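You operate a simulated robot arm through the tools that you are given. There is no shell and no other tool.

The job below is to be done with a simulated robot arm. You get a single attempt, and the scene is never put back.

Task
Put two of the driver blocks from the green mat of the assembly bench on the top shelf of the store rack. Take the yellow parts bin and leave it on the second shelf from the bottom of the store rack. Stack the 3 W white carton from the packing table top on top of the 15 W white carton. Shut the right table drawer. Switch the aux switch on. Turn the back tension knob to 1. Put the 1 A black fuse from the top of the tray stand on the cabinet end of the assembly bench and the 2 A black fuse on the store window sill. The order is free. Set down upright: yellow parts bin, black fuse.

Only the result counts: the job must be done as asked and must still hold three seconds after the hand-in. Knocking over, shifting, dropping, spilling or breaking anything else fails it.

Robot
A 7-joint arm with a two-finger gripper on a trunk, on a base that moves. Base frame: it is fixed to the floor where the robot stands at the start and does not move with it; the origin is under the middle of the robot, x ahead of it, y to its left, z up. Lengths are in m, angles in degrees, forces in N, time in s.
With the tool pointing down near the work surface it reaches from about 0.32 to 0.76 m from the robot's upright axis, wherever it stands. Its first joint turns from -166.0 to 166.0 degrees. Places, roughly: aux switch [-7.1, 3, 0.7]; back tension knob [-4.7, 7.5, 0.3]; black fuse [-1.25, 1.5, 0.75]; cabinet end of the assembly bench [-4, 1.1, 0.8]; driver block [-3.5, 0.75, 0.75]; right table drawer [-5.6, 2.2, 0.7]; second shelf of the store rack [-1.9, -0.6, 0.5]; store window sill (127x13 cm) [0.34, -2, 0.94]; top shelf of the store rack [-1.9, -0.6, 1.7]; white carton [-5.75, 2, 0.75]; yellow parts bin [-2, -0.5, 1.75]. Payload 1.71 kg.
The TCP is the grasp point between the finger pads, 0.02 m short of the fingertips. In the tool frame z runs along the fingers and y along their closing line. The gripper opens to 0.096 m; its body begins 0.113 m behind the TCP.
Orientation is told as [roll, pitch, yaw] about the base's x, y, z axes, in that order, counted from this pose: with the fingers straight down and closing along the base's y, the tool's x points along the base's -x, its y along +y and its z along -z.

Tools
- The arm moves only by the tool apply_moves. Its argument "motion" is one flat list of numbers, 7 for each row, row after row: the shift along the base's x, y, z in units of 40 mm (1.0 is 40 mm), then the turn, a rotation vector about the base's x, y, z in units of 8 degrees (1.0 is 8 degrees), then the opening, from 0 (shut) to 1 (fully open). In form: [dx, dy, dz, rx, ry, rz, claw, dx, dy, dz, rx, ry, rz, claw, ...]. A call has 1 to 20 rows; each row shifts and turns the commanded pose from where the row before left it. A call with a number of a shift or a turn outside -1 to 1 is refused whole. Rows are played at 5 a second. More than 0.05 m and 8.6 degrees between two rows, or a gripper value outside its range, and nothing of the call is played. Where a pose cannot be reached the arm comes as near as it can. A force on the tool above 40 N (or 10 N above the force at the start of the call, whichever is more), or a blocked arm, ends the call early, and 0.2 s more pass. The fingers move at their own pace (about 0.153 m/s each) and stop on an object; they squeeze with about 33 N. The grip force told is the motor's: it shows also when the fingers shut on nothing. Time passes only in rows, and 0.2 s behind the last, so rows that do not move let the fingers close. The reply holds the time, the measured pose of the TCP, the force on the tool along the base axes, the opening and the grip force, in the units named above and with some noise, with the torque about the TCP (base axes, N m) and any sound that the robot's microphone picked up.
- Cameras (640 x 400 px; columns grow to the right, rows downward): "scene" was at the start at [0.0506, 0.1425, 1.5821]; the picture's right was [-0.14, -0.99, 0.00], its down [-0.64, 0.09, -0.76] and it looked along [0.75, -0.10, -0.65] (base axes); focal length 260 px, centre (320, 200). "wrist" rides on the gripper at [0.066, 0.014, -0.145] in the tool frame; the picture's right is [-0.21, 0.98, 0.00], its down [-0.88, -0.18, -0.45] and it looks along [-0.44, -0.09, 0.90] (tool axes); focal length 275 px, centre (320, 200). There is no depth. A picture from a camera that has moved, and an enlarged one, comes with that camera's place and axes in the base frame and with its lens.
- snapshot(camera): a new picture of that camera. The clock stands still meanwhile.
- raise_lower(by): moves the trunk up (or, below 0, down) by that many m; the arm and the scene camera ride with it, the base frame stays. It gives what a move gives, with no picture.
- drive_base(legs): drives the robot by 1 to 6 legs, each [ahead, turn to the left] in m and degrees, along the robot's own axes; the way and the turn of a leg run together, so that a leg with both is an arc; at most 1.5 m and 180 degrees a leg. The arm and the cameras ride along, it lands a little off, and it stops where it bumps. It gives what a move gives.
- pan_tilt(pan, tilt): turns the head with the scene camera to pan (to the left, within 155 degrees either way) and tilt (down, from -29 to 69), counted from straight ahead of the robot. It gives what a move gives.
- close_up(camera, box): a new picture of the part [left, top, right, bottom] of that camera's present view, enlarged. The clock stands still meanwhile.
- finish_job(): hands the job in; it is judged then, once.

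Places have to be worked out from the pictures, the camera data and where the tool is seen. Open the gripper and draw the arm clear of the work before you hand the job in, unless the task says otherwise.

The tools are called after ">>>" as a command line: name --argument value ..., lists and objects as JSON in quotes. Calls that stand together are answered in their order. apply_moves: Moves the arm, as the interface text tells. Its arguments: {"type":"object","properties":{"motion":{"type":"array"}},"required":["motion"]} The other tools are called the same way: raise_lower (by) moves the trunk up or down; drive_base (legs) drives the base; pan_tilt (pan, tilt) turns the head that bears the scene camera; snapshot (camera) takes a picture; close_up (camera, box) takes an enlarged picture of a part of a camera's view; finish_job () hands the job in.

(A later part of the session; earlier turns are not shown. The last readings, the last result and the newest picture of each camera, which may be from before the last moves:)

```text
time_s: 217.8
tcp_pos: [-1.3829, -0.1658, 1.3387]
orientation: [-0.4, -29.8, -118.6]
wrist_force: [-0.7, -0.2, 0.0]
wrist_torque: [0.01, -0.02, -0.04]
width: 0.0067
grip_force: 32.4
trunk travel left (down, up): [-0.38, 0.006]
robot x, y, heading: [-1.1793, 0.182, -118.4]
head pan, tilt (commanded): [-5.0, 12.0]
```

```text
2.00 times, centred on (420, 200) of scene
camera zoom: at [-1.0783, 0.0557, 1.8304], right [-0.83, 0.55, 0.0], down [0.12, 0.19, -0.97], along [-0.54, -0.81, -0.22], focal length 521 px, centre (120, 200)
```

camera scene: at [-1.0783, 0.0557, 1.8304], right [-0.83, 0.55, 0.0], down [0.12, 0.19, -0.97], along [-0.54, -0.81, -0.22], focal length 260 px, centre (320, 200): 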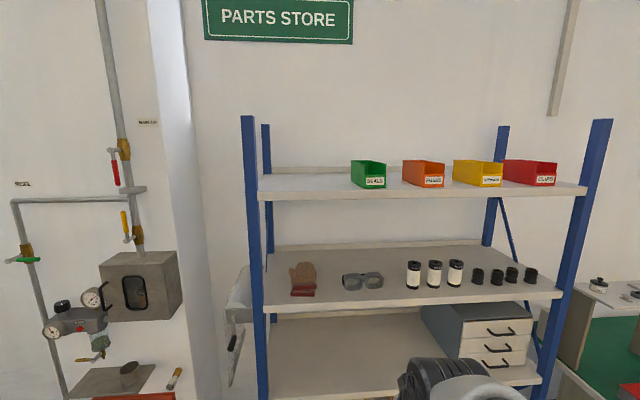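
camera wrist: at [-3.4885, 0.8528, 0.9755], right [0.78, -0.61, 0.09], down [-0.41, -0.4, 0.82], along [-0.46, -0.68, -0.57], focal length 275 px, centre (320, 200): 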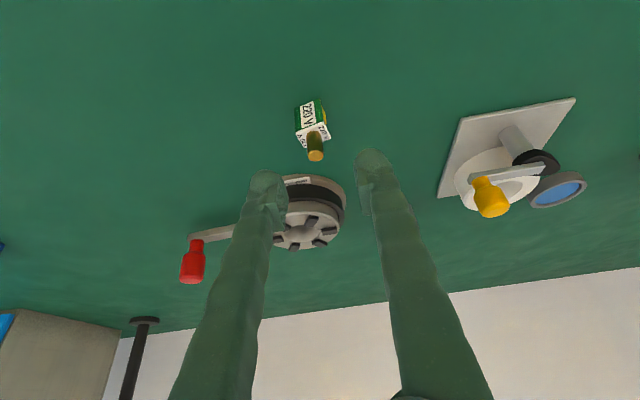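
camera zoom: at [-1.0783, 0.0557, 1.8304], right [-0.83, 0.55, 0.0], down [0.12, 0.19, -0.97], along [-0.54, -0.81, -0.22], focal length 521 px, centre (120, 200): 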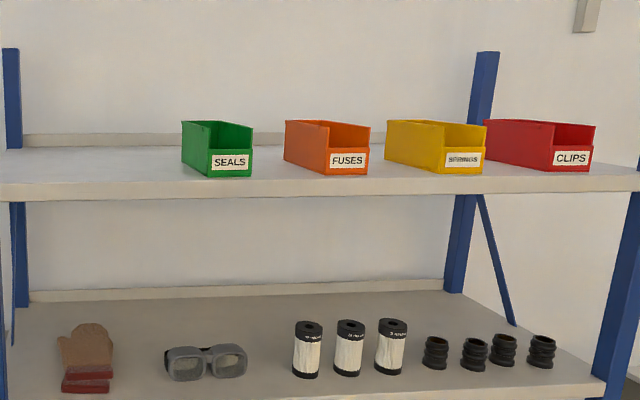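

The bins stand with small gaps between them, and the shelf's left part beside the SEALS bin is free. I raise the hand above shelf height before driving closer.

>>> apply_moves --motion '[0, 0, 1, 0, 0, 0, 0, 0, 0, 1, 0, 0, 0, 0, 0, 0, 1, 0, 0, 0, 0, 0, 0, 1, 0, 0, 0, 0, 0, 0, 1, 0, 0, 0, 0, 0, 0, 1, 0, 0, 0, 0, 0, 0, 1, 0, 0, 0, 0, 0, 0, 1, 0, 0, 0, 0, 0, 0, 1, 0, 0, 0, 0, 0, 0, 1, 0, 0, 0, 0, 0, 0, 1, 0, 0, 0, 0, 0, 0, 1, 0, 0, 0, 0]'

>>> snapshot --camera "scene"

>>> snapshot --camera "wrist"

```text
time_s: 220.4
tcp_pos: [-1.3797, -0.1635, 1.7739]
orientation: [-0.4, -30.1, -118.7]
wrist_force: [-0.3, 1.5, -0.4]
wrist_torque: [-0.04, 0.03, -0.04]
width: 0.0068
grip_force: 32.9
out of reach, approached as far as the arm can: row 11, 12
trunk travel left (down, up): [-0.38, 0.006]
robot x, y, heading: [-1.1805, 0.1804, -118.4]
head pan, tilt (commanded): [-5.0, 12.0]
```

```text
taken
camera scene: at [-1.077, 0.0584, 1.8305], right [-0.83, 0.55, 0.0], down [0.12, 0.19, -0.98], along [-0.54, -0.81, -0.22], focal length 260 px, centre (320, 200)
```

scene: 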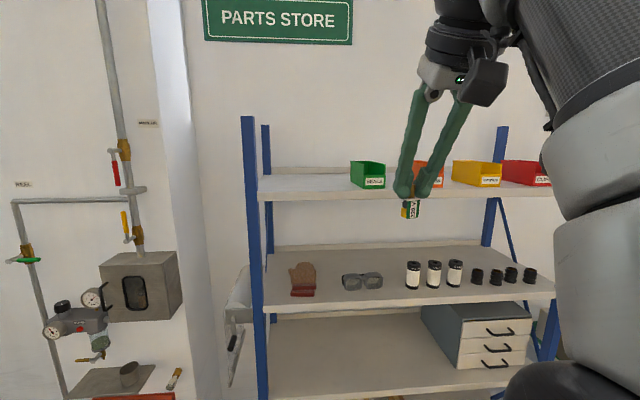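

```text
taken
camera wrist: at [-1.3046, -0.0595, 1.8667], right [0.77, -0.63, 0.1], down [-0.42, -0.38, 0.83], along [-0.48, -0.68, -0.56], focal length 275 px, centre (320, 200)
```

wrist: 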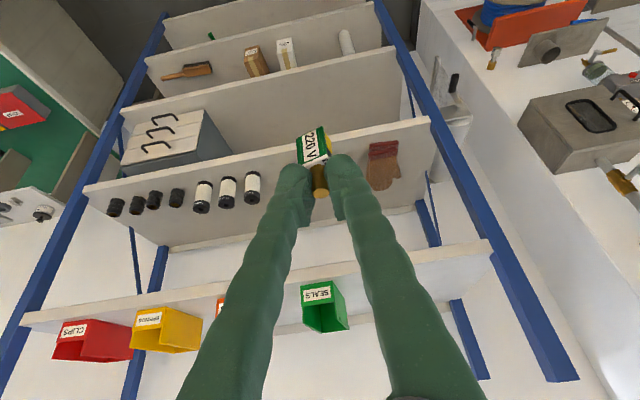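

The arm's top reach at this tilt is about z = 1.774, enough to clear the shelf. I zoom in on the shelf edge to fix its place and height.

>>> close_up --camera "wrist" --box '[360, 200, 520, 300]'

>>> close_up --camera "wrist" --box '[20, 270, 244, 400]'

>>> close_up --camera "scene" --box '[230, 150, 390, 250]'

```text
4.00 times, centred on (440, 250) of wrist
camera zoom: at [-1.3046, -0.0595, 1.8667], right [0.77, -0.63, 0.1], down [-0.42, -0.38, 0.83], along [-0.48, -0.68, -0.56], focal length 1101 px, centre (-160, 0)
```

zoom: 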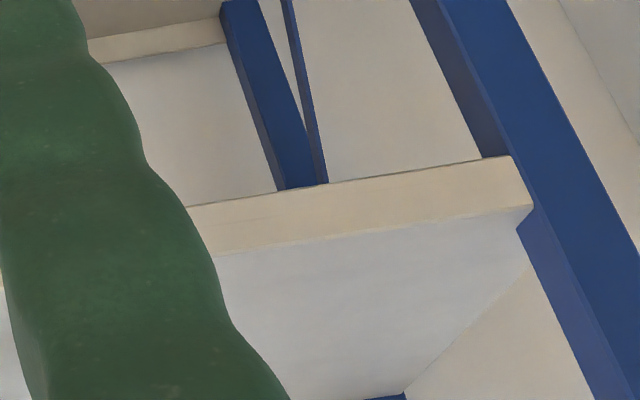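

```text
2.86 times, centred on (132, 335) of wrist
camera zoom: at [-1.3046, -0.0595, 1.8667], right [0.77, -0.63, 0.1], down [-0.42, -0.38, 0.83], along [-0.48, -0.68, -0.56], focal length 786 px, centre (857, -186)
```

zoom: 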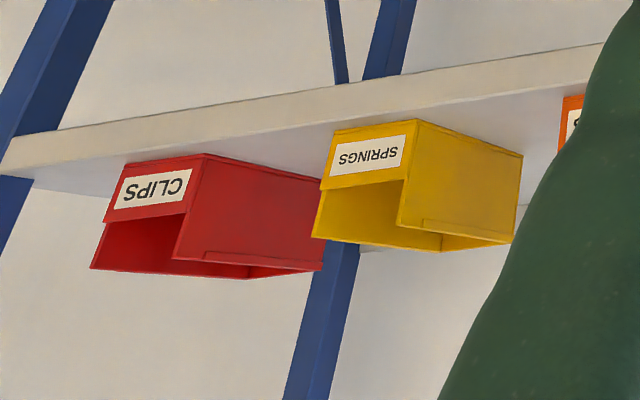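

```text
4.00 times, centred on (310, 200) of scene
camera zoom: at [-1.077, 0.0584, 1.8305], right [-0.83, 0.55, 0.0], down [0.12, 0.19, -0.98], along [-0.54, -0.81, -0.22], focal length 1041 px, centre (360, 200)
```

zoom: 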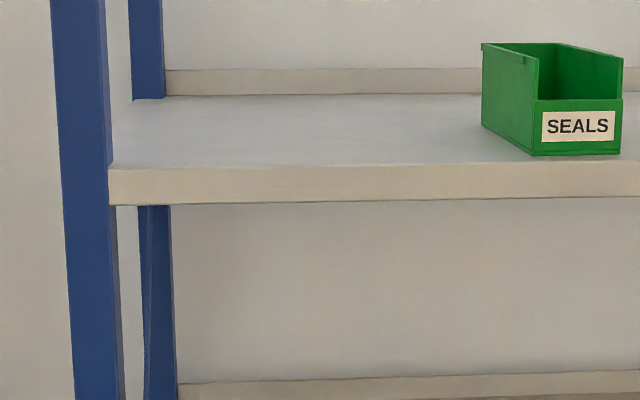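

Triangulation puts the top shelf's surface at z about 1.682 and its front edge at n = -1.247, free from the left end up to the SEALS bin. I drive 0.46 m closer with the block held above shelf height.

>>> drive_base --legs '[[0.46, 0]]'

>>> snapshot --camera "scene"

>>> snapshot --camera "wrist"

```text
time_s: 223.3
tcp_pos: [-1.5998, -0.5804, 1.7721]
orientation: [-0.4, -30.0, -118.3]
wrist_force: [-0.5, 1.0, 0.5]
wrist_torque: [-0.02, 0.02, -0.01]
width: 0.0068
grip_force: 33.0
trunk travel left (down, up): [-0.38, 0.006]
robot x, y, heading: [-1.3975, -0.2283, -118.0]
head pan, tilt (commanded): [-5.0, 12.0]
```

```text
taken
camera scene: at [-1.2928, -0.3429, 1.8308], right [-0.84, 0.55, 0.0], down [0.12, 0.18, -0.98], along [-0.53, -0.82, -0.22], focal length 260 px, centre (320, 200)
```

scene: 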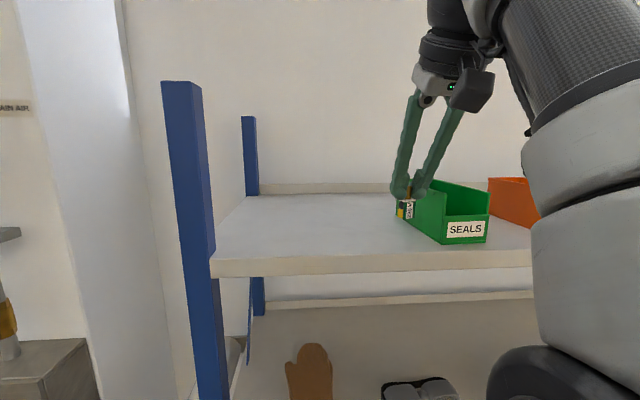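

```text
taken
camera wrist: at [-1.5257, -0.4734, 1.8647], right [0.78, -0.62, 0.1], down [-0.41, -0.39, 0.82], along [-0.48, -0.68, -0.56], focal length 275 px, centre (320, 200)
```

wrist: 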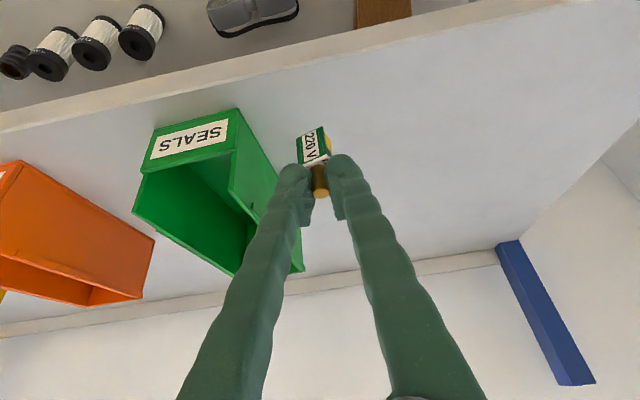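

The block hangs above the shelf just left of the SEALS bin. I shift it 8 cm left and 3.5 cm deeper, then begin lowering.

>>> apply_moves --motion '[0.66, -0.88, 0, 0, 0, 0, 0, 0.66, -0.88, 0, 0, 0, 0, 0, 0, 0, 0, 0, 0, 0, 0]'

>>> apply_moves --motion '[0, 0, -0.3, 0, 0, 0, 0, 0, 0, -0.2, 0, 0, 0, 0, 0, 0, 0, 0, 0, 0, 0]'

>>> close_up --camera "scene" --box '[240, 100, 480, 250]'

>>> snapshot --camera "wrist"

```text
time_s: 224.2
tcp_pos: [-1.5413, -0.6331, 1.7701]
orientation: [-0.3, -30.8, -118.4]
wrist_force: [-0.1, 0.4, -0.7]
wrist_torque: [-0.09, -0.02, 0.02]
width: 0.0067
grip_force: 32.8
out of reach, approached as far as the arm can: row 2
trunk travel left (down, up): [-0.38, 0.006]
robot x, y, heading: [-1.3968, -0.2262, -118.0]
head pan, tilt (commanded): [-5.0, 12.0]
```

```text
time_s: 224.9
tcp_pos: [-1.5404, -0.6355, 1.7481]
orientation: [-0.5, -30.5, -118.2]
wrist_force: [-0.4, 0.1, -0.4]
wrist_torque: [0.01, 0.0, 0.03]
width: 0.0068
grip_force: 33.0
trunk travel left (down, up): [-0.38, 0.006]
robot x, y, heading: [-1.4006, -0.2282, -117.9]
head pan, tilt (commanded): [-5.0, 12.0]
```

```text
2.67 times, centred on (360, 175) of scene
camera zoom: at [-1.299, -0.3532, 1.8303], right [-0.84, 0.55, 0.0], down [0.12, 0.19, -0.97], along [-0.53, -0.82, -0.22], focal length 694 px, centre (213, 267)
```

zoom: 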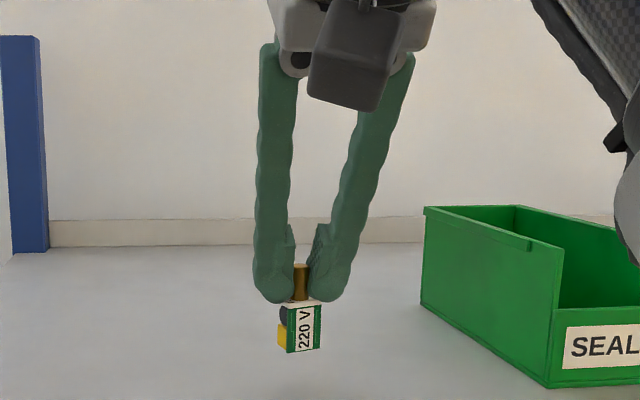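

```text
taken
camera wrist: at [-1.4666, -0.5284, 1.839], right [0.78, -0.62, 0.1], down [-0.41, -0.38, 0.83], along [-0.48, -0.68, -0.55], focal length 275 px, centre (320, 200)
```

wrist: 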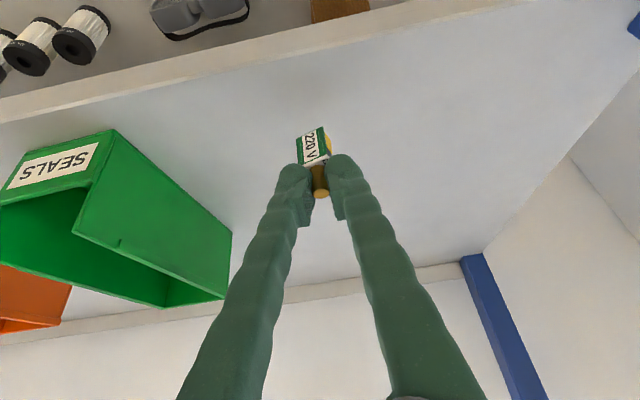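

The block hovers about a centimetre or so over the shelf, well in from the edge. I lower it in small steps.

>>> apply_moves --motion '[0, 0, -0.1, 0, 0, 0, 0, 0, 0, -0.1, 0, 0, 0, 0]'

>>> apply_moves --motion '[0, 0, -0.06, 0, 0, 0, 0, 0, 0, -0.06, 0, 0, 0, 0]'

>>> close_up --camera "scene" --box '[300, 170, 380, 250]'

```text
time_s: 225.6
tcp_pos: [-1.5416, -0.6335, 1.7426]
orientation: [-0.5, -30.7, -118.3]
wrist_force: [-0.5, 0.4, -0.1]
wrist_torque: [-0.01, 0.04, -0.01]
width: 0.0069
grip_force: 32.8
trunk travel left (down, up): [-0.38, 0.006]
robot x, y, heading: [-1.3964, -0.2301, -118.2]
head pan, tilt (commanded): [-5.0, 12.0]
```

```text
time_s: 226.2
tcp_pos: [-1.5404, -0.6341, 1.7366]
orientation: [-0.3, -30.6, -118.2]
wrist_force: [-0.3, -0.5, -0.8]
wrist_torque: [0.0, 0.01, -0.02]
width: 0.0067
grip_force: 32.7
trunk travel left (down, up): [-0.38, 0.006]
robot x, y, heading: [-1.3982, -0.2268, -118.1]
head pan, tilt (commanded): [-5.0, 12.0]
```

```text
5.00 times, centred on (340, 210) of scene
camera zoom: at [-1.2982, -0.3531, 1.8303], right [-0.84, 0.55, 0.0], down [0.12, 0.19, -0.97], along [-0.53, -0.82, -0.22], focal length 1302 px, centre (220, 150)
```

zoom: 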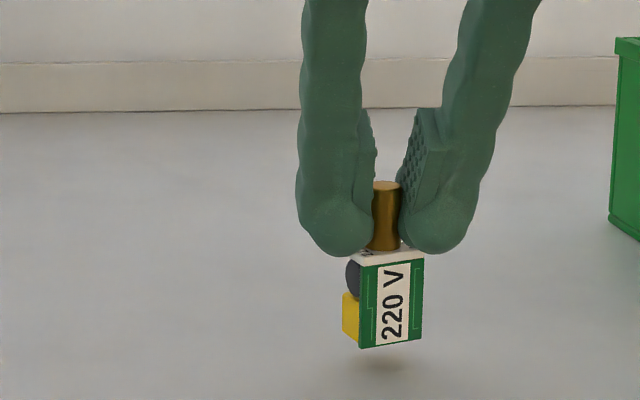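

A shadow still shows about 6 mm below the block. I continue in 2 mm steps until it touches.

>>> apply_moves --motion '[0, 0, -0.06, 0, 0, 0, 0, 0, 0, -0.06, 0, 0, 0, 0]'

>>> apply_moves --motion '[0, 0, -0.05, 0, 0, 0, 0, 0, 0, -0.04, 0, 0, 0, 0]'

>>> close_up --camera "scene" --box '[300, 170, 380, 250]'

```text
time_s: 226.8
tcp_pos: [-1.539, -0.6346, 1.7315]
orientation: [-0.5, -30.6, -118.2]
wrist_force: [0.4, -0.7, -0.8]
wrist_torque: [0.04, 0.0, -0.01]
width: 0.0069
grip_force: 32.7
trunk travel left (down, up): [-0.38, 0.006]
robot x, y, heading: [-1.3972, -0.227, -118.3]
head pan, tilt (commanded): [-5.0, 12.0]
```

```text
time_s: 227.3
tcp_pos: [-1.5402, -0.6334, 1.7299]
orientation: [-0.2, -30.9, -118.4]
wrist_force: [-0.2, -1.7, 19.2]
wrist_torque: [-0.12, 0.01, -0.01]
width: 0.0067
grip_force: 33.5
trunk travel left (down, up): [-0.38, 0.006]
robot x, y, heading: [-1.3991, -0.225, -118.3]
head pan, tilt (commanded): [-5.0, 12.0]
```

```text
5.00 times, centred on (340, 210) of scene
camera zoom: at [-1.298, -0.3525, 1.8306], right [-0.84, 0.55, 0.0], down [0.12, 0.19, -0.97], along [-0.53, -0.82, -0.22], focal length 1302 px, centre (220, 150)
```

zoom: 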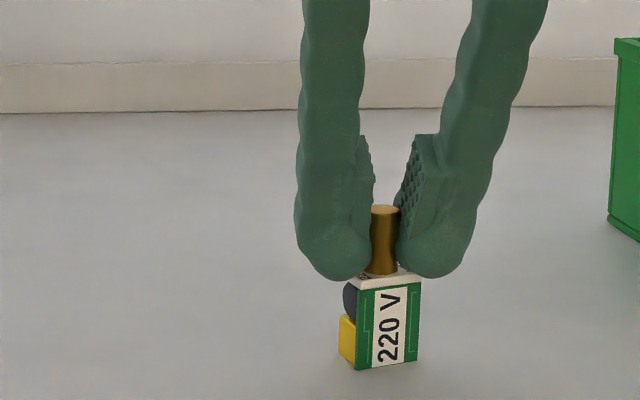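

Contact at 19 N: the block stands on the shelf. I ease off, open the fingers, rise and back away.

>>> apply_moves --motion '[0, 0, 0.03, 0, 0, 0, 0, 0, 0, 0, 0, 0, 0, 0.2, 0, 0, 0, 0, 0, 0, 0.4, 0, 0, 0, 0, 0, 0, 0.4, 0, 0, 0.4, 0, 0, 0, 0.4, 0, 0, 0.5, 0, 0, 0, 0.4]'

>>> close_up --camera "scene" --box '[240, 100, 480, 250]'

>>> snapshot --camera "wrist"

```text
time_s: 228.8
tcp_pos: [-1.5419, -0.6388, 1.7672]
orientation: [-0.5, -30.3, -118.2]
wrist_force: [-0.9, -0.1, 0.1]
wrist_torque: [0.04, 0.0, 0.0]
width: 0.0383
grip_force: 0.0
trunk travel left (down, up): [-0.38, 0.006]
robot x, y, heading: [-1.3944, -0.2295, -117.9]
head pan, tilt (commanded): [-5.0, 12.0]
```

```text
2.67 times, centred on (360, 175) of scene
camera zoom: at [-1.2989, -0.3554, 1.8302], right [-0.84, 0.55, 0.0], down [0.12, 0.19, -0.97], along [-0.53, -0.82, -0.23], focal length 694 px, centre (213, 267)
```

zoom: 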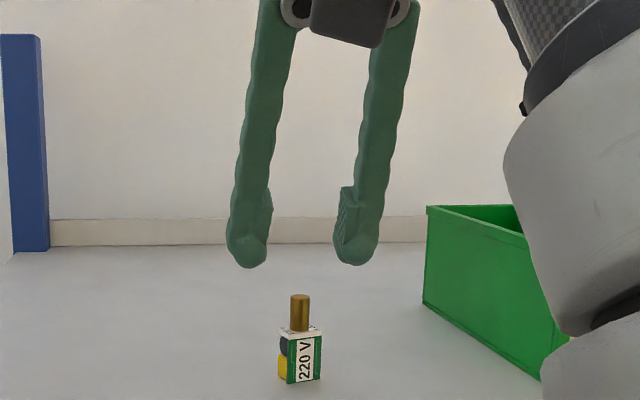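

```text
taken
camera wrist: at [-1.4671, -0.5311, 1.8585], right [0.78, -0.62, 0.1], down [-0.41, -0.38, 0.83], along [-0.48, -0.68, -0.55], focal length 275 px, centre (320, 200)
```

wrist: 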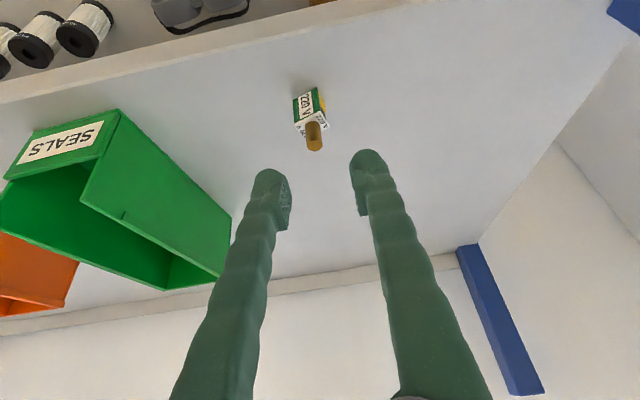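

The first driver block stands on the top shelf, left of the SEALS bin. I back away and shift along the rack to face the yellow SPRINGS bin.

>>> apply_moves --motion '[0.48, 0.87, 0, 0, 0, 0, 0.4, 0.48, 0.87, 0, 0, 0, 0, 0.4]'

>>> drive_base --legs '[[-0.4, 0], [0, -90], [0.48, 0], [0, 89.5]]'

>>> snapshot --camera "scene"

>>> pan_tilt --pan 0 --tilt 45

>>> snapshot --camera "scene"

```text
time_s: 229.3
tcp_pos: [-1.4995, -0.5632, 1.763]
orientation: [-0.5, -30.6, -118.3]
wrist_force: [0.8, -0.6, 0.4]
wrist_torque: [-0.02, 0.02, 0.0]
width: 0.0385
grip_force: 0.1
trunk travel left (down, up): [-0.38, 0.006]
robot x, y, heading: [-1.3971, -0.231, -118.3]
head pan, tilt (commanded): [-5.0, 12.0]
```

```text
time_s: 243.6
tcp_pos: [-1.7279, -0.0085, 1.764]
orientation: [-0.4, -30.7, -115.7]
wrist_force: [-0.5, 0.2, 0.6]
wrist_torque: [0.01, -0.02, 0.0]
width: 0.0385
grip_force: 0.2
trunk travel left (down, up): [-0.38, 0.006]
robot x, y, heading: [-1.6474, 0.3309, -115.6]
head pan, tilt (commanded): [-5.0, 12.0]
```

```text
taken
camera scene: at [-1.5403, 0.2126, 1.8303], right [-0.86, 0.51, 0.0], down [0.11, 0.19, -0.97], along [-0.5, -0.84, -0.22], focal length 260 px, centre (320, 200)
```

scene: 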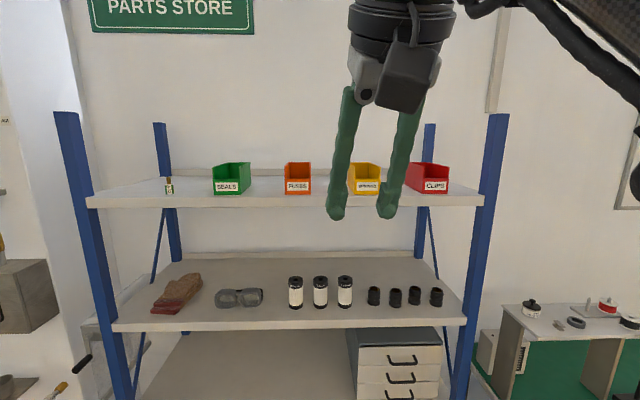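

```text
time_s: 244.6
tcp_pos: [-1.723, 0.0023, 1.7645]
orientation: [-0.7, -30.7, -115.9]
wrist_force: [-0.3, -0.9, -0.3]
wrist_torque: [0.08, -0.06, 0.01]
width: 0.0384
grip_force: 0.1
trunk travel left (down, up): [-0.38, 0.006]
robot x, y, heading: [-1.6449, 0.3312, -115.5]
head pan, tilt (commanded): [0.0, 45.0]
```

```text
taken
camera scene: at [-1.534, 0.2044, 1.8037], right [-0.91, 0.42, 0.0], down [0.21, 0.45, -0.87], along [-0.37, -0.79, -0.49], focal length 260 px, centre (320, 200)
```

scene: 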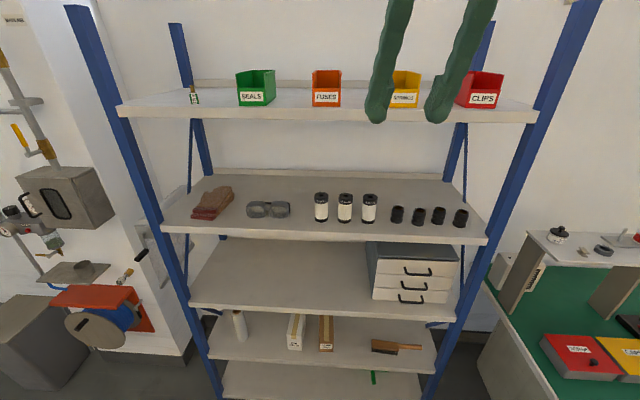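

From here I see the second shelf's gaps too: between the paper roll and the white box, at u about 1.01 to 1.23, there is room for the bin. I straighten my heading, tilt the tool to 45° and look at the yellow bin.

>>> drive_base --legs '[[0, -3.4]]'

>>> apply_moves --motion '[0, 0, 0, -0.53, 0.293, 0, 1, 0, 0, 0, -0.53, 0.293, 0, 1, 0, 0, 0, -0.53, 0.293, 0, 1, 0, 0, 0, 0, 0, 0, 1]'

>>> snapshot --camera "wrist"

>>> pan_tilt --pan 0 --tilt 15

>>> snapshot --camera "scene"

```text
time_s: 245.5
tcp_pos: [-1.7413, 0.011, 1.7661]
orientation: [-0.6, -31.0, -119.3]
wrist_force: [2.1, -0.2, 1.7]
wrist_torque: [0.05, 0.13, -0.06]
width: 0.0383
grip_force: 0.1
trunk travel left (down, up): [-0.38, 0.006]
robot x, y, heading: [-1.6464, 0.3313, -118.8]
head pan, tilt (commanded): [0.0, 45.0]
```

```text
time_s: 246.5
tcp_pos: [-1.7211, 0.0473, 1.774]
orientation: [-0.4, -47.0, -119.4]
wrist_force: [-0.7, 0.0, 0.3]
wrist_torque: [0.07, 0.02, -0.03]
width: 0.0962
grip_force: 0.1
trunk travel left (down, up): [-0.38, 0.006]
robot x, y, heading: [-1.6437, 0.3343, -119.0]
head pan, tilt (commanded): [0.0, 45.0]
```

```text
taken
camera wrist: at [-1.6331, 0.1706, 1.8247], right [0.78, -0.61, 0.15], down [-0.29, -0.15, 0.95], along [-0.55, -0.78, -0.29], focal length 275 px, centre (320, 200)
```

wrist: 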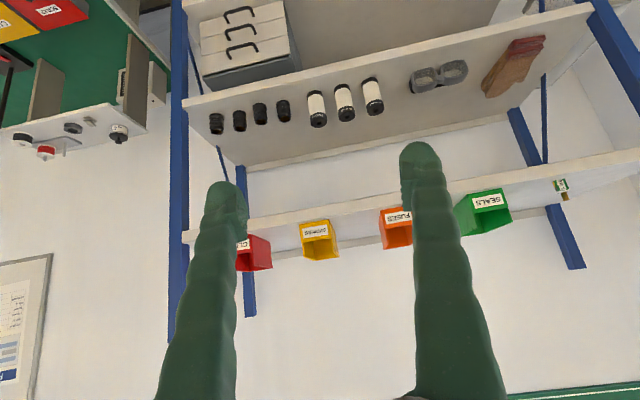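

```text
time_s: 247.4
tcp_pos: [-1.7266, 0.0431, 1.7701]
orientation: [-0.3, -46.3, -120.0]
wrist_force: [0.0, 0.4, 0.1]
wrist_torque: [-0.02, 0.03, 0.03]
width: 0.0959
grip_force: 0.1
trunk travel left (down, up): [-0.38, 0.006]
robot x, y, heading: [-1.6459, 0.3332, -119.0]
head pan, tilt (commanded): [0.0, 15.0]
```

```text
taken
camera scene: at [-1.5342, 0.2076, 1.8301], right [-0.89, 0.45, 0.0], down [0.1, 0.2, -0.97], along [-0.44, -0.87, -0.22], focal length 260 px, centre (320, 200)
```

scene: 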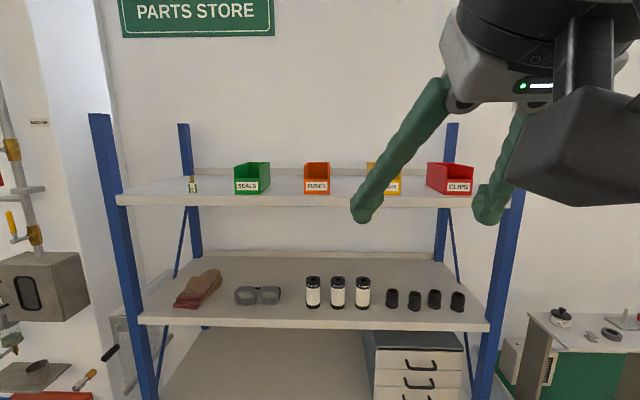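

I zoom the wrist view in on the yellow bin to measure its width and the gaps beside it.

>>> close_up --camera "wrist" --box '[230, 190, 422, 310]'

```text
3.33 times, centred on (326, 250) of wrist
camera zoom: at [-1.6393, 0.1647, 1.8232], right [0.77, -0.62, 0.14], down [-0.3, -0.15, 0.94], along [-0.56, -0.77, -0.3], focal length 918 px, centre (300, 33)
```

zoom: 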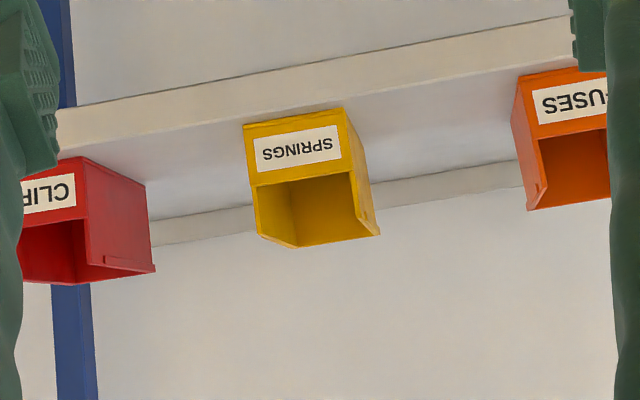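

The yellow bin is about 7.2 cm wide, centred at u = 1.607 with its front at n = -1.285, and has about 12 cm of gap on each side. The fingers can straddle it, so I drive closer.

>>> drive_base --legs '[[0.38, 0]]'

>>> snapshot --camera "wrist"

>>> snapshot --camera "scene"

```text
time_s: 249.9
tcp_pos: [-1.8994, -0.2857, 1.7727]
orientation: [-0.5, -46.7, -119.0]
wrist_force: [0.1, 0.3, -0.6]
wrist_torque: [-0.02, -0.03, -0.02]
width: 0.0958
grip_force: 0.1
trunk travel left (down, up): [-0.38, 0.006]
robot x, y, heading: [-1.8208, 0.0067, -118.2]
head pan, tilt (commanded): [0.0, 15.0]
```

```text
taken
camera wrist: at [-1.8136, -0.1615, 1.824], right [0.79, -0.6, 0.15], down [-0.29, -0.15, 0.94], along [-0.54, -0.78, -0.3], focal length 275 px, centre (320, 200)
```

wrist: 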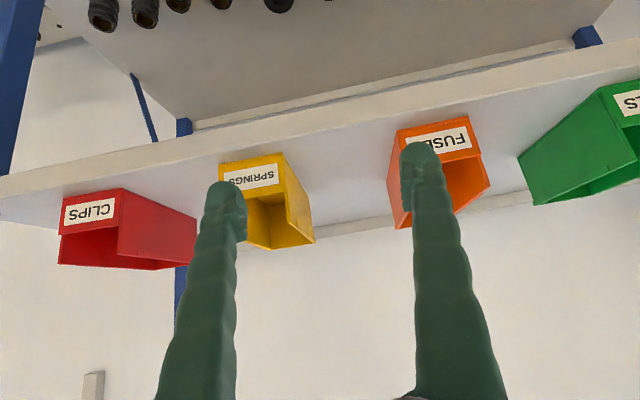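

```text
taken
camera scene: at [-1.7113, -0.118, 1.8328], right [-0.89, 0.45, 0.0], down [0.09, 0.18, -0.98], along [-0.44, -0.88, -0.2], focal length 260 px, centre (320, 200)
```

scene: 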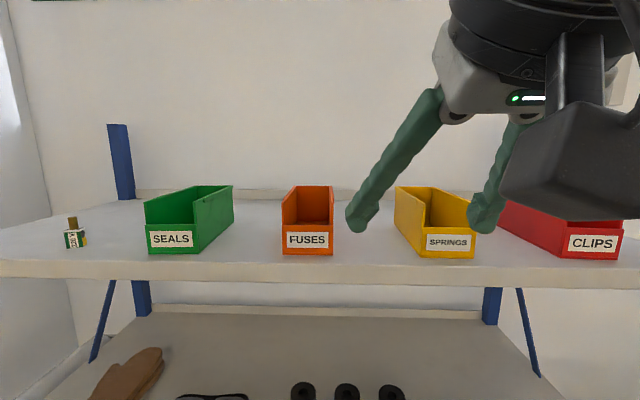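

The bin front's centre works out at about [-2.02, -0.342]. I rise a little, shift sideways in front of the bins and then forward to a point above it, fingers wide open.

>>> apply_moves --motion '[0, 0, 0.7, 0, 0, 0, 1, -0.875, 0.485, 0, 0, 0, 0, 1, -0.875, 0.485, 0, 0, 0, 0, 1, 0, 0, 0, 0, 0, 0, 1]'

>>> snapshot --camera "wrist"

>>> snapshot --camera "scene"

```text
time_s: 250.9
tcp_pos: [-1.9636, -0.2286, 1.8042]
orientation: [-0.5, -47.3, -118.8]
wrist_force: [-0.4, 0.0, -0.9]
wrist_torque: [0.02, -0.03, 0.0]
width: 0.096
grip_force: 0.0
trunk travel left (down, up): [-0.38, 0.006]
robot x, y, heading: [-1.826, 0.0087, -118.1]
head pan, tilt (commanded): [0.0, 15.0]
```

```text
taken
camera wrist: at [-1.877, -0.1039, 1.8539], right [0.79, -0.6, 0.15], down [-0.29, -0.15, 0.95], along [-0.55, -0.79, -0.29], focal length 275 px, centre (320, 200)
```

wrist: 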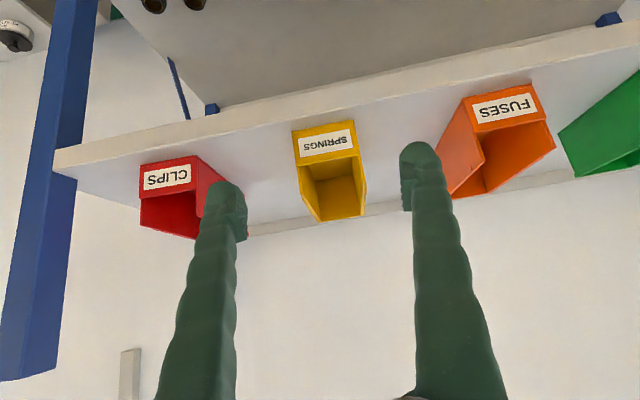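

```text
taken
camera scene: at [-1.7173, -0.1244, 1.8254], right [-0.88, 0.47, 0.0], down [0.13, 0.24, -0.96], along [-0.45, -0.85, -0.28], focal length 260 px, centre (320, 200)
```

scene: 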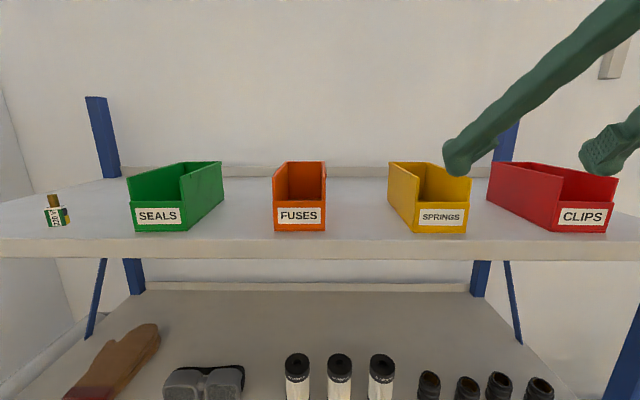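

The bin is centred between the fingers in the wrist view. I advance half of the way along the diagonal and check again.

>>> apply_moves --motion '[-0.41, -0.74, -0.2, 0, 0, -0.19, 1, -0.41, -0.74, -0.2, 0, 0, 0, 1, -0.41, -0.74, -0.2, 0, 0, 0, 1, 0, 0, 0, 0, 0, 0, 1]'

>>> snapshot --camera "wrist"

>>> snapshot --camera "scene"

```text
time_s: 251.9
tcp_pos: [-2.0118, -0.3119, 1.78]
orientation: [-0.4, -47.5, -120.5]
wrist_force: [0.8, 0.3, 0.3]
wrist_torque: [0.02, 0.02, 0.03]
width: 0.0963
grip_force: 0.0
trunk travel left (down, up): [-0.38, 0.006]
robot x, y, heading: [-1.8221, 0.0064, -118.1]
head pan, tilt (commanded): [0.0, 15.0]
```

```text
taken
camera wrist: at [-1.9225, -0.1903, 1.8299], right [0.77, -0.62, 0.15], down [-0.29, -0.14, 0.95], along [-0.57, -0.77, -0.28], focal length 275 px, centre (320, 200)
```

wrist: 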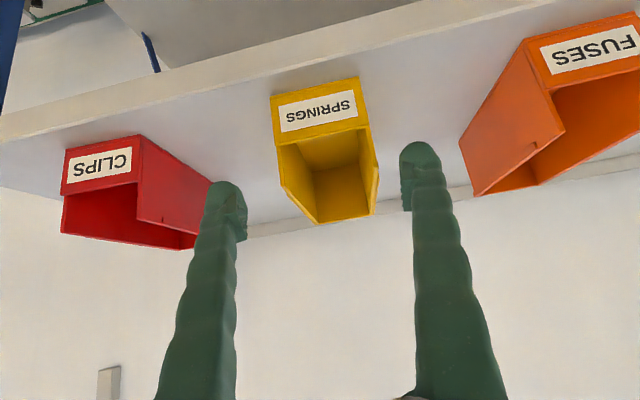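

```text
taken
camera scene: at [-1.7152, -0.119, 1.8257], right [-0.88, 0.47, 0.0], down [0.13, 0.24, -0.96], along [-0.45, -0.85, -0.27], focal length 260 px, centre (320, 200)
```

scene: 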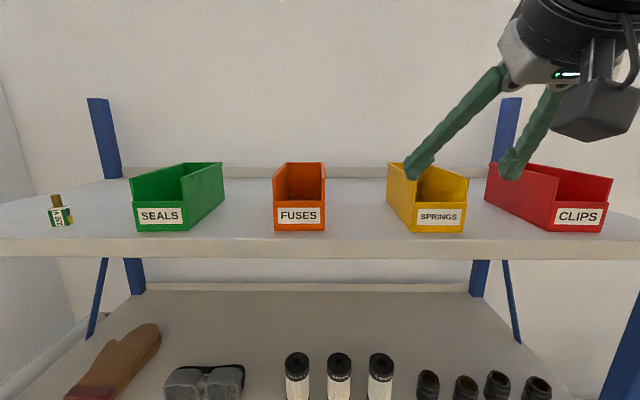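

Width again 7.2 cm, and the centre is within 4 mm of the tool's mid-plane. I make that small correction and go down round the bin.

>>> apply_moves --motion '[-0.22, -0.64, -0.4, 0, 0, 0, 1, -0.31, -0.59, -0.4, 0, 0, 0, 1, -0.31, -0.59, -0.4, 0, 0, 0, 1, -0.31, -0.59, -0.4, 0, 0, 0, 1, 0, 0, 0, 0, 0, 0, 1]'

>>> snapshot --camera "wrist"

>>> close_up --camera "scene" --box '[340, 100, 580, 250]'

```text
time_s: 253.0
tcp_pos: [-2.0371, -0.3838, 1.7337]
orientation: [-0.2, -49.6, -120.5]
wrist_force: [-1.1, 0.1, -1.1]
wrist_torque: [-0.06, -0.01, 0.02]
width: 0.0963
grip_force: 0.0
trunk travel left (down, up): [-0.38, 0.006]
robot x, y, heading: [-1.8222, 0.0046, -118.1]
head pan, tilt (commanded): [0.0, 15.0]
stopped in row 5: the force on the tool passed its limit at 45 N (the readings are from after the stop); the commanded pose is now the measured one
```

```text
taken
camera wrist: at [-1.9474, -0.2597, 1.777], right [0.77, -0.61, 0.15], down [-0.27, -0.11, 0.96], along [-0.57, -0.78, -0.25], focal length 275 px, centre (320, 200)
```

wrist: 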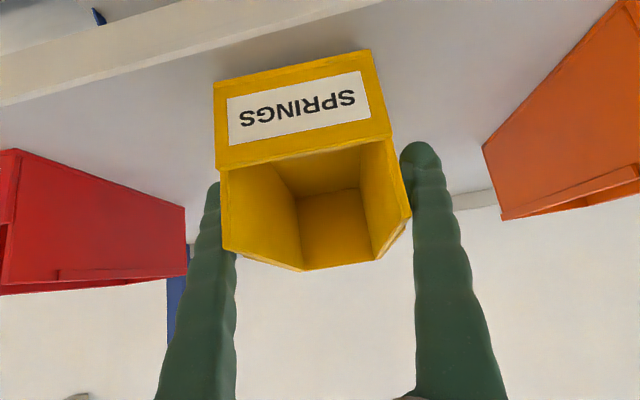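

```text
2.67 times, centred on (460, 175) of scene
camera zoom: at [-1.7144, -0.1187, 1.8255], right [-0.88, 0.47, 0.0], down [0.13, 0.24, -0.96], along [-0.45, -0.85, -0.27], focal length 694 px, centre (-53, 267)
```

zoom: 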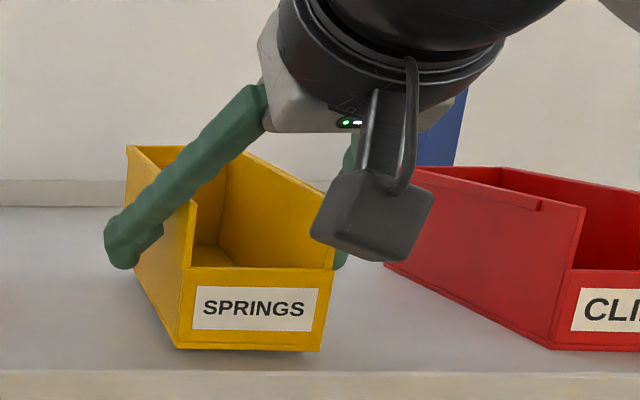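

The move was stopped at 45 N; something touched near the end. I look closely at the fingers and the bin before doing anything else.

>>> close_up --camera "scene" --box '[370, 150, 466, 240]'

>>> close_up --camera "scene" --box '[430, 150, 530, 240]'

>>> close_up --camera "wrist" --box '[180, 120, 440, 290]'

```text
4.44 times, centred on (418, 195) of scene
camera zoom: at [-1.7144, -0.1187, 1.8255], right [-0.88, 0.47, 0.0], down [0.13, 0.24, -0.96], along [-0.45, -0.85, -0.27], focal length 1157 px, centre (-116, 222)
```

zoom: 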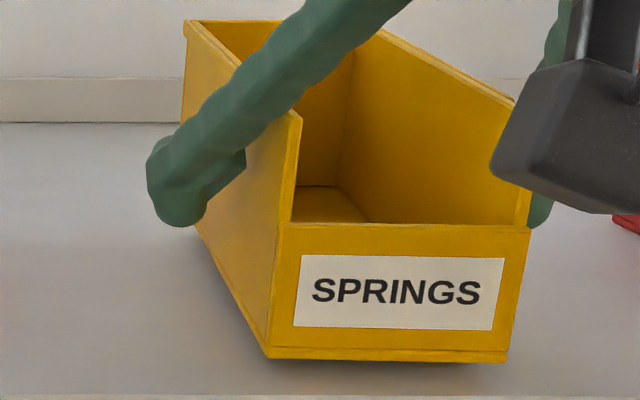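

```text
4.44 times, centred on (480, 195) of scene
camera zoom: at [-1.7144, -0.1187, 1.8255], right [-0.88, 0.47, 0.0], down [0.13, 0.24, -0.96], along [-0.45, -0.85, -0.27], focal length 1157 px, centre (-391, 222)
```

zoom: 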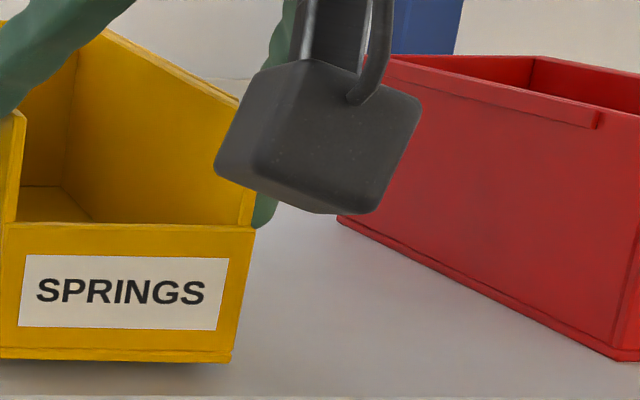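

```text
2.35 times, centred on (310, 205) of wrist
camera zoom: at [-1.9474, -0.2597, 1.777], right [0.77, -0.61, 0.15], down [-0.27, -0.11, 0.96], along [-0.57, -0.78, -0.25], focal length 648 px, centre (344, 188)
```

zoom: 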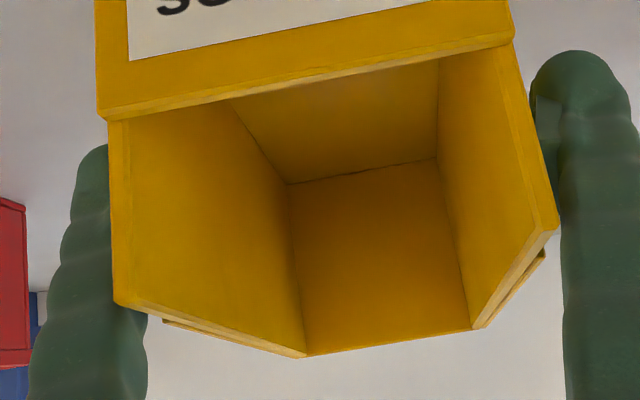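

The bin's side walls flare and carry a thin lip at the top, so the fingers probably brushed that lip; they are now below it and the bin sits centred between them. I ease forward horizontally by about 2 cm, watching the force.

>>> apply_moves --motion '[-0.15, -0.26, 0, 0, 0, 0, 1, -0.1, -0.17, 0, 0, 0, 0, 1, 0, 0, 0, 0, 0, 0, 1]'

>>> snapshot --camera "wrist"

```text
time_s: 253.8
tcp_pos: [-2.0483, -0.4022, 1.7337]
orientation: [-0.4, -49.6, -120.6]
wrist_force: [0.2, -0.1, 0.9]
wrist_torque: [0.0, 0.0, -0.02]
width: 0.0959
grip_force: 0.0
trunk travel left (down, up): [-0.38, 0.006]
robot x, y, heading: [-1.8241, 0.0058, -118.0]
head pan, tilt (commanded): [0.0, 15.0]
```

```text
taken
camera wrist: at [-1.9582, -0.2787, 1.7772], right [0.77, -0.61, 0.15], down [-0.27, -0.11, 0.96], along [-0.57, -0.78, -0.25], focal length 275 px, centre (320, 200)
```

wrist: 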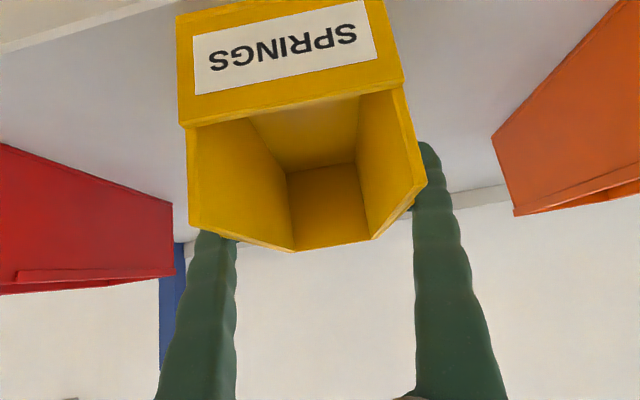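

No force this time, and the TCP is now near the bin's middle. I close the fingers on its side walls.

>>> apply_moves --motion '[0, 0, 0, 0, 0, 0, 0.6, 0, 0, 0, 0, 0, 0, 0.4, 0, 0, 0, 0, 0, 0, 0, 0, 0, 0, 0, 0, 0, 0]'

>>> snapshot --camera "wrist"

>>> close_up --camera "scene" --box '[340, 100, 580, 250]'

```text
time_s: 254.8
tcp_pos: [-2.0523, -0.408, 1.7328]
orientation: [-0.1, -49.7, -120.5]
wrist_force: [-4.8, -10.3, 30.6]
wrist_torque: [0.8, -0.93, -0.37]
width: 0.086
grip_force: 33.8
trunk travel left (down, up): [-0.38, 0.006]
robot x, y, heading: [-1.8265, 0.0087, -118.1]
head pan, tilt (commanded): [0.0, 15.0]
```

```text
taken
camera wrist: at [-1.9613, -0.2842, 1.777], right [0.77, -0.61, 0.15], down [-0.27, -0.1, 0.96], along [-0.57, -0.78, -0.25], focal length 275 px, centre (320, 200)
```

wrist: 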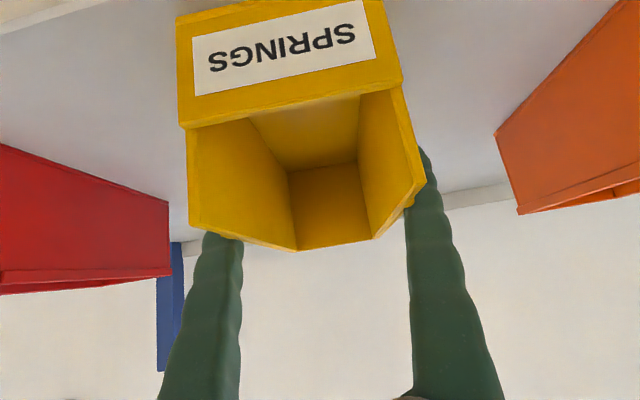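

```text
2.67 times, centred on (460, 175) of scene
camera zoom: at [-1.7175, -0.1247, 1.8255], right [-0.88, 0.47, 0.0], down [0.13, 0.24, -0.96], along [-0.45, -0.85, -0.28], focal length 694 px, centre (-53, 267)
```

zoom: 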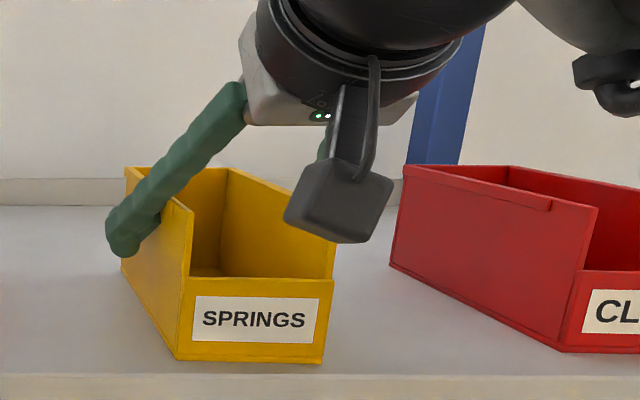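

The readings show the grip force acting about 4 cm behind the pads, so the fingers are pinching the lip and not the walls. That is a poor hold, so I open, back out along the same diagonal and set a 40° tilt to grip one side wall instead.

>>> apply_moves --motion '[0, 0, 0, 0, 0, 0, 1, 0, 0, 0, 0, 0, 0, 1, 0.2, 0.35, 0.1, 0, 0, 0, 1, 0.31, 0.55, 0.4, 0, 0, 0, 1, 0.31, 0.55, 0.4, 0, 0, 0, 1, 0.31, 0.55, 0.4, 0, 0, 0, 1, 0.31, 0.55, 0.3, 0, 0, 0, 1, 0, 0, 0, 0, 0, 0, 1]'

>>> snapshot --camera "wrist"

>>> snapshot --camera "scene"

```text
time_s: 256.6
tcp_pos: [-1.992, -0.306, 1.7958]
orientation: [-0.3, -49.3, -120.5]
wrist_force: [-0.9, 0.1, 0.0]
wrist_torque: [0.01, -0.01, -0.01]
width: 0.0959
grip_force: 0.2
trunk travel left (down, up): [-0.38, 0.006]
robot x, y, heading: [-1.8246, 0.0064, -117.8]
head pan, tilt (commanded): [0.0, 15.0]
```

```text
taken
camera wrist: at [-1.9024, -0.1825, 1.8405], right [0.77, -0.61, 0.15], down [-0.28, -0.11, 0.95], along [-0.57, -0.78, -0.25], focal length 275 px, centre (320, 200)
```

wrist: 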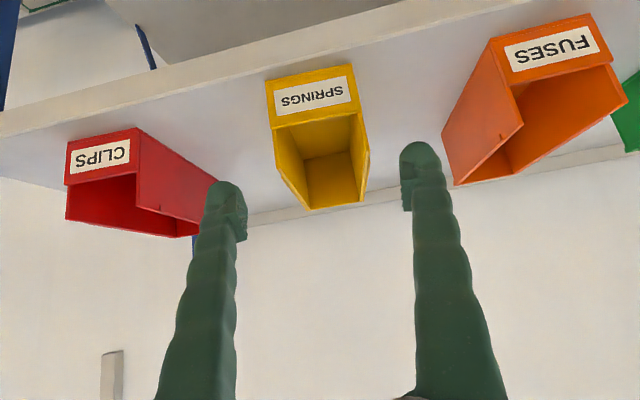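

```text
taken
camera scene: at [-1.7176, -0.1245, 1.8254], right [-0.88, 0.47, 0.0], down [0.13, 0.24, -0.96], along [-0.45, -0.85, -0.28], focal length 260 px, centre (320, 200)
```

scene: 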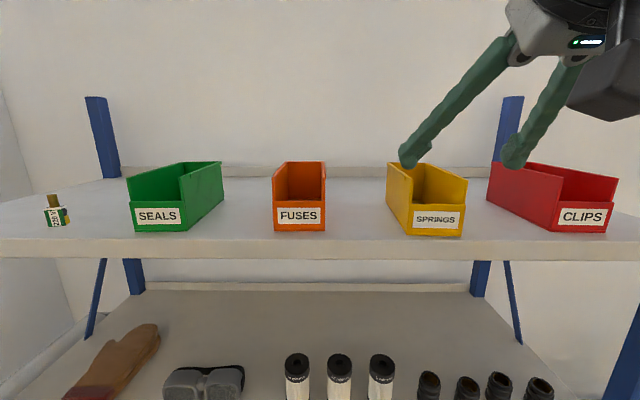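

The bin is still in its place, its left side wall at about [-2.010, -0.419] at mid-depth. I set the 40° tilt and a 43 mm opening and move above that wall.

>>> apply_moves --motion '[0, 0, 0, 0.517, -0.305, 0, 0.45, 0.1, -0.4, 0.1, 0.517, -0.305, 0, 0.45, 0.1, -0.6, 0, 0, 0, 0, 0.45, 0, -0.6, 0, 0, 0, 0, 0.45, 0, 0, 0, 0, 0, 0, 0.45]'

>>> snapshot --camera "wrist"

>>> close_up --camera "scene" --box '[340, 80, 580, 250]'

```text
time_s: 257.8
tcp_pos: [-1.984, -0.3657, 1.8]
orientation: [-0.2, -39.8, -120.5]
wrist_force: [-0.6, 0.8, 0.3]
wrist_torque: [-0.05, -0.01, 0.03]
width: 0.0433
grip_force: 0.0
trunk travel left (down, up): [-0.38, 0.006]
robot x, y, heading: [-1.8258, 0.0038, -118.2]
head pan, tilt (commanded): [0.0, 15.0]
```

```text
taken
camera wrist: at [-1.8993, -0.2499, 1.8694], right [0.76, -0.63, 0.13], down [-0.35, -0.24, 0.9], along [-0.54, -0.73, -0.41], focal length 275 px, centre (320, 200)
```

wrist: 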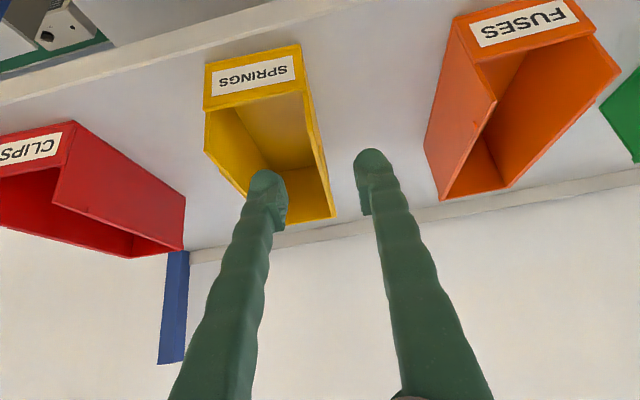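

```text
2.35 times, centred on (460, 165) of scene
camera zoom: at [-1.7162, -0.1214, 1.8256], right [-0.88, 0.47, 0.0], down [0.13, 0.24, -0.96], along [-0.45, -0.85, -0.27], focal length 612 px, centre (-9, 282)
```

zoom: 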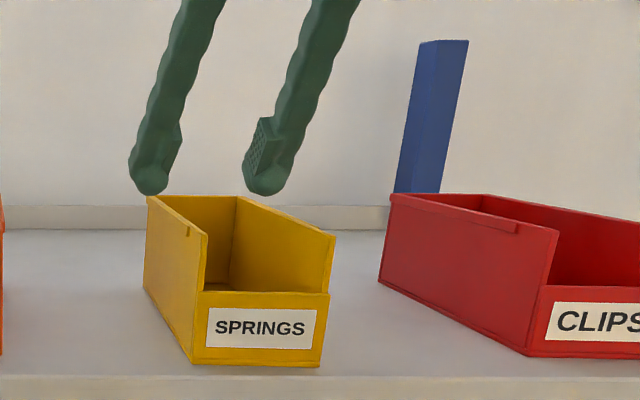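

The fingers now straddle the left wall, one over the inside and one outside. I lower diagonally onto it.

>>> apply_moves --motion '[-0.24, -0.45, -0.6, 0, 0, 0, 0.45, -0.24, -0.45, -0.6, 0, 0, 0, 0.45, 0, 0, 0, 0, 0, 0, 0.45]'

>>> snapshot --camera "wrist"

>>> close_up --camera "scene" --box '[340, 80, 580, 250]'

```text
time_s: 258.6
tcp_pos: [-2.0026, -0.4039, 1.751]
orientation: [-0.3, -39.7, -120.4]
wrist_force: [-0.1, 0.3, -1.0]
wrist_torque: [-0.05, 0.0, -0.02]
width: 0.0432
grip_force: 0.1
trunk travel left (down, up): [-0.38, 0.006]
robot x, y, heading: [-1.8245, 0.0041, -118.1]
head pan, tilt (commanded): [0.0, 15.0]
```

```text
taken
camera wrist: at [-1.9174, -0.2888, 1.8204], right [0.76, -0.64, 0.13], down [-0.36, -0.24, 0.9], along [-0.54, -0.73, -0.41], focal length 275 px, centre (320, 200)
```

wrist: 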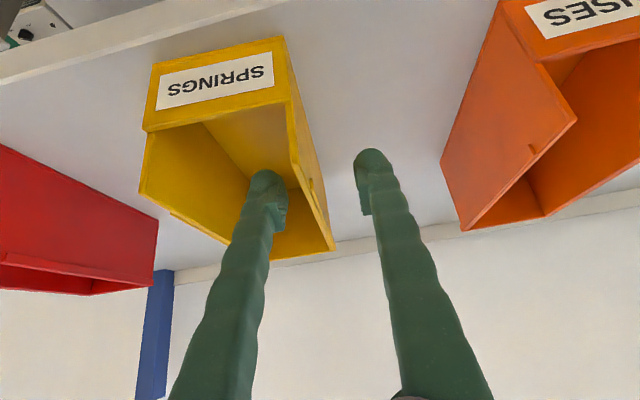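

```text
2.35 times, centred on (460, 165) of scene
camera zoom: at [-1.7169, -0.1234, 1.8255], right [-0.88, 0.47, 0.0], down [0.13, 0.24, -0.96], along [-0.45, -0.85, -0.27], focal length 612 px, centre (-9, 282)
```

zoom: 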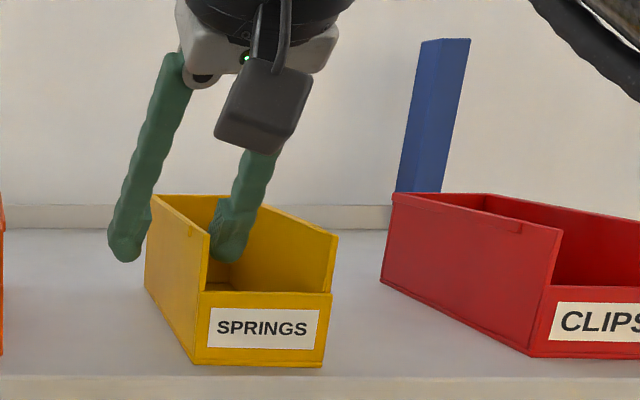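

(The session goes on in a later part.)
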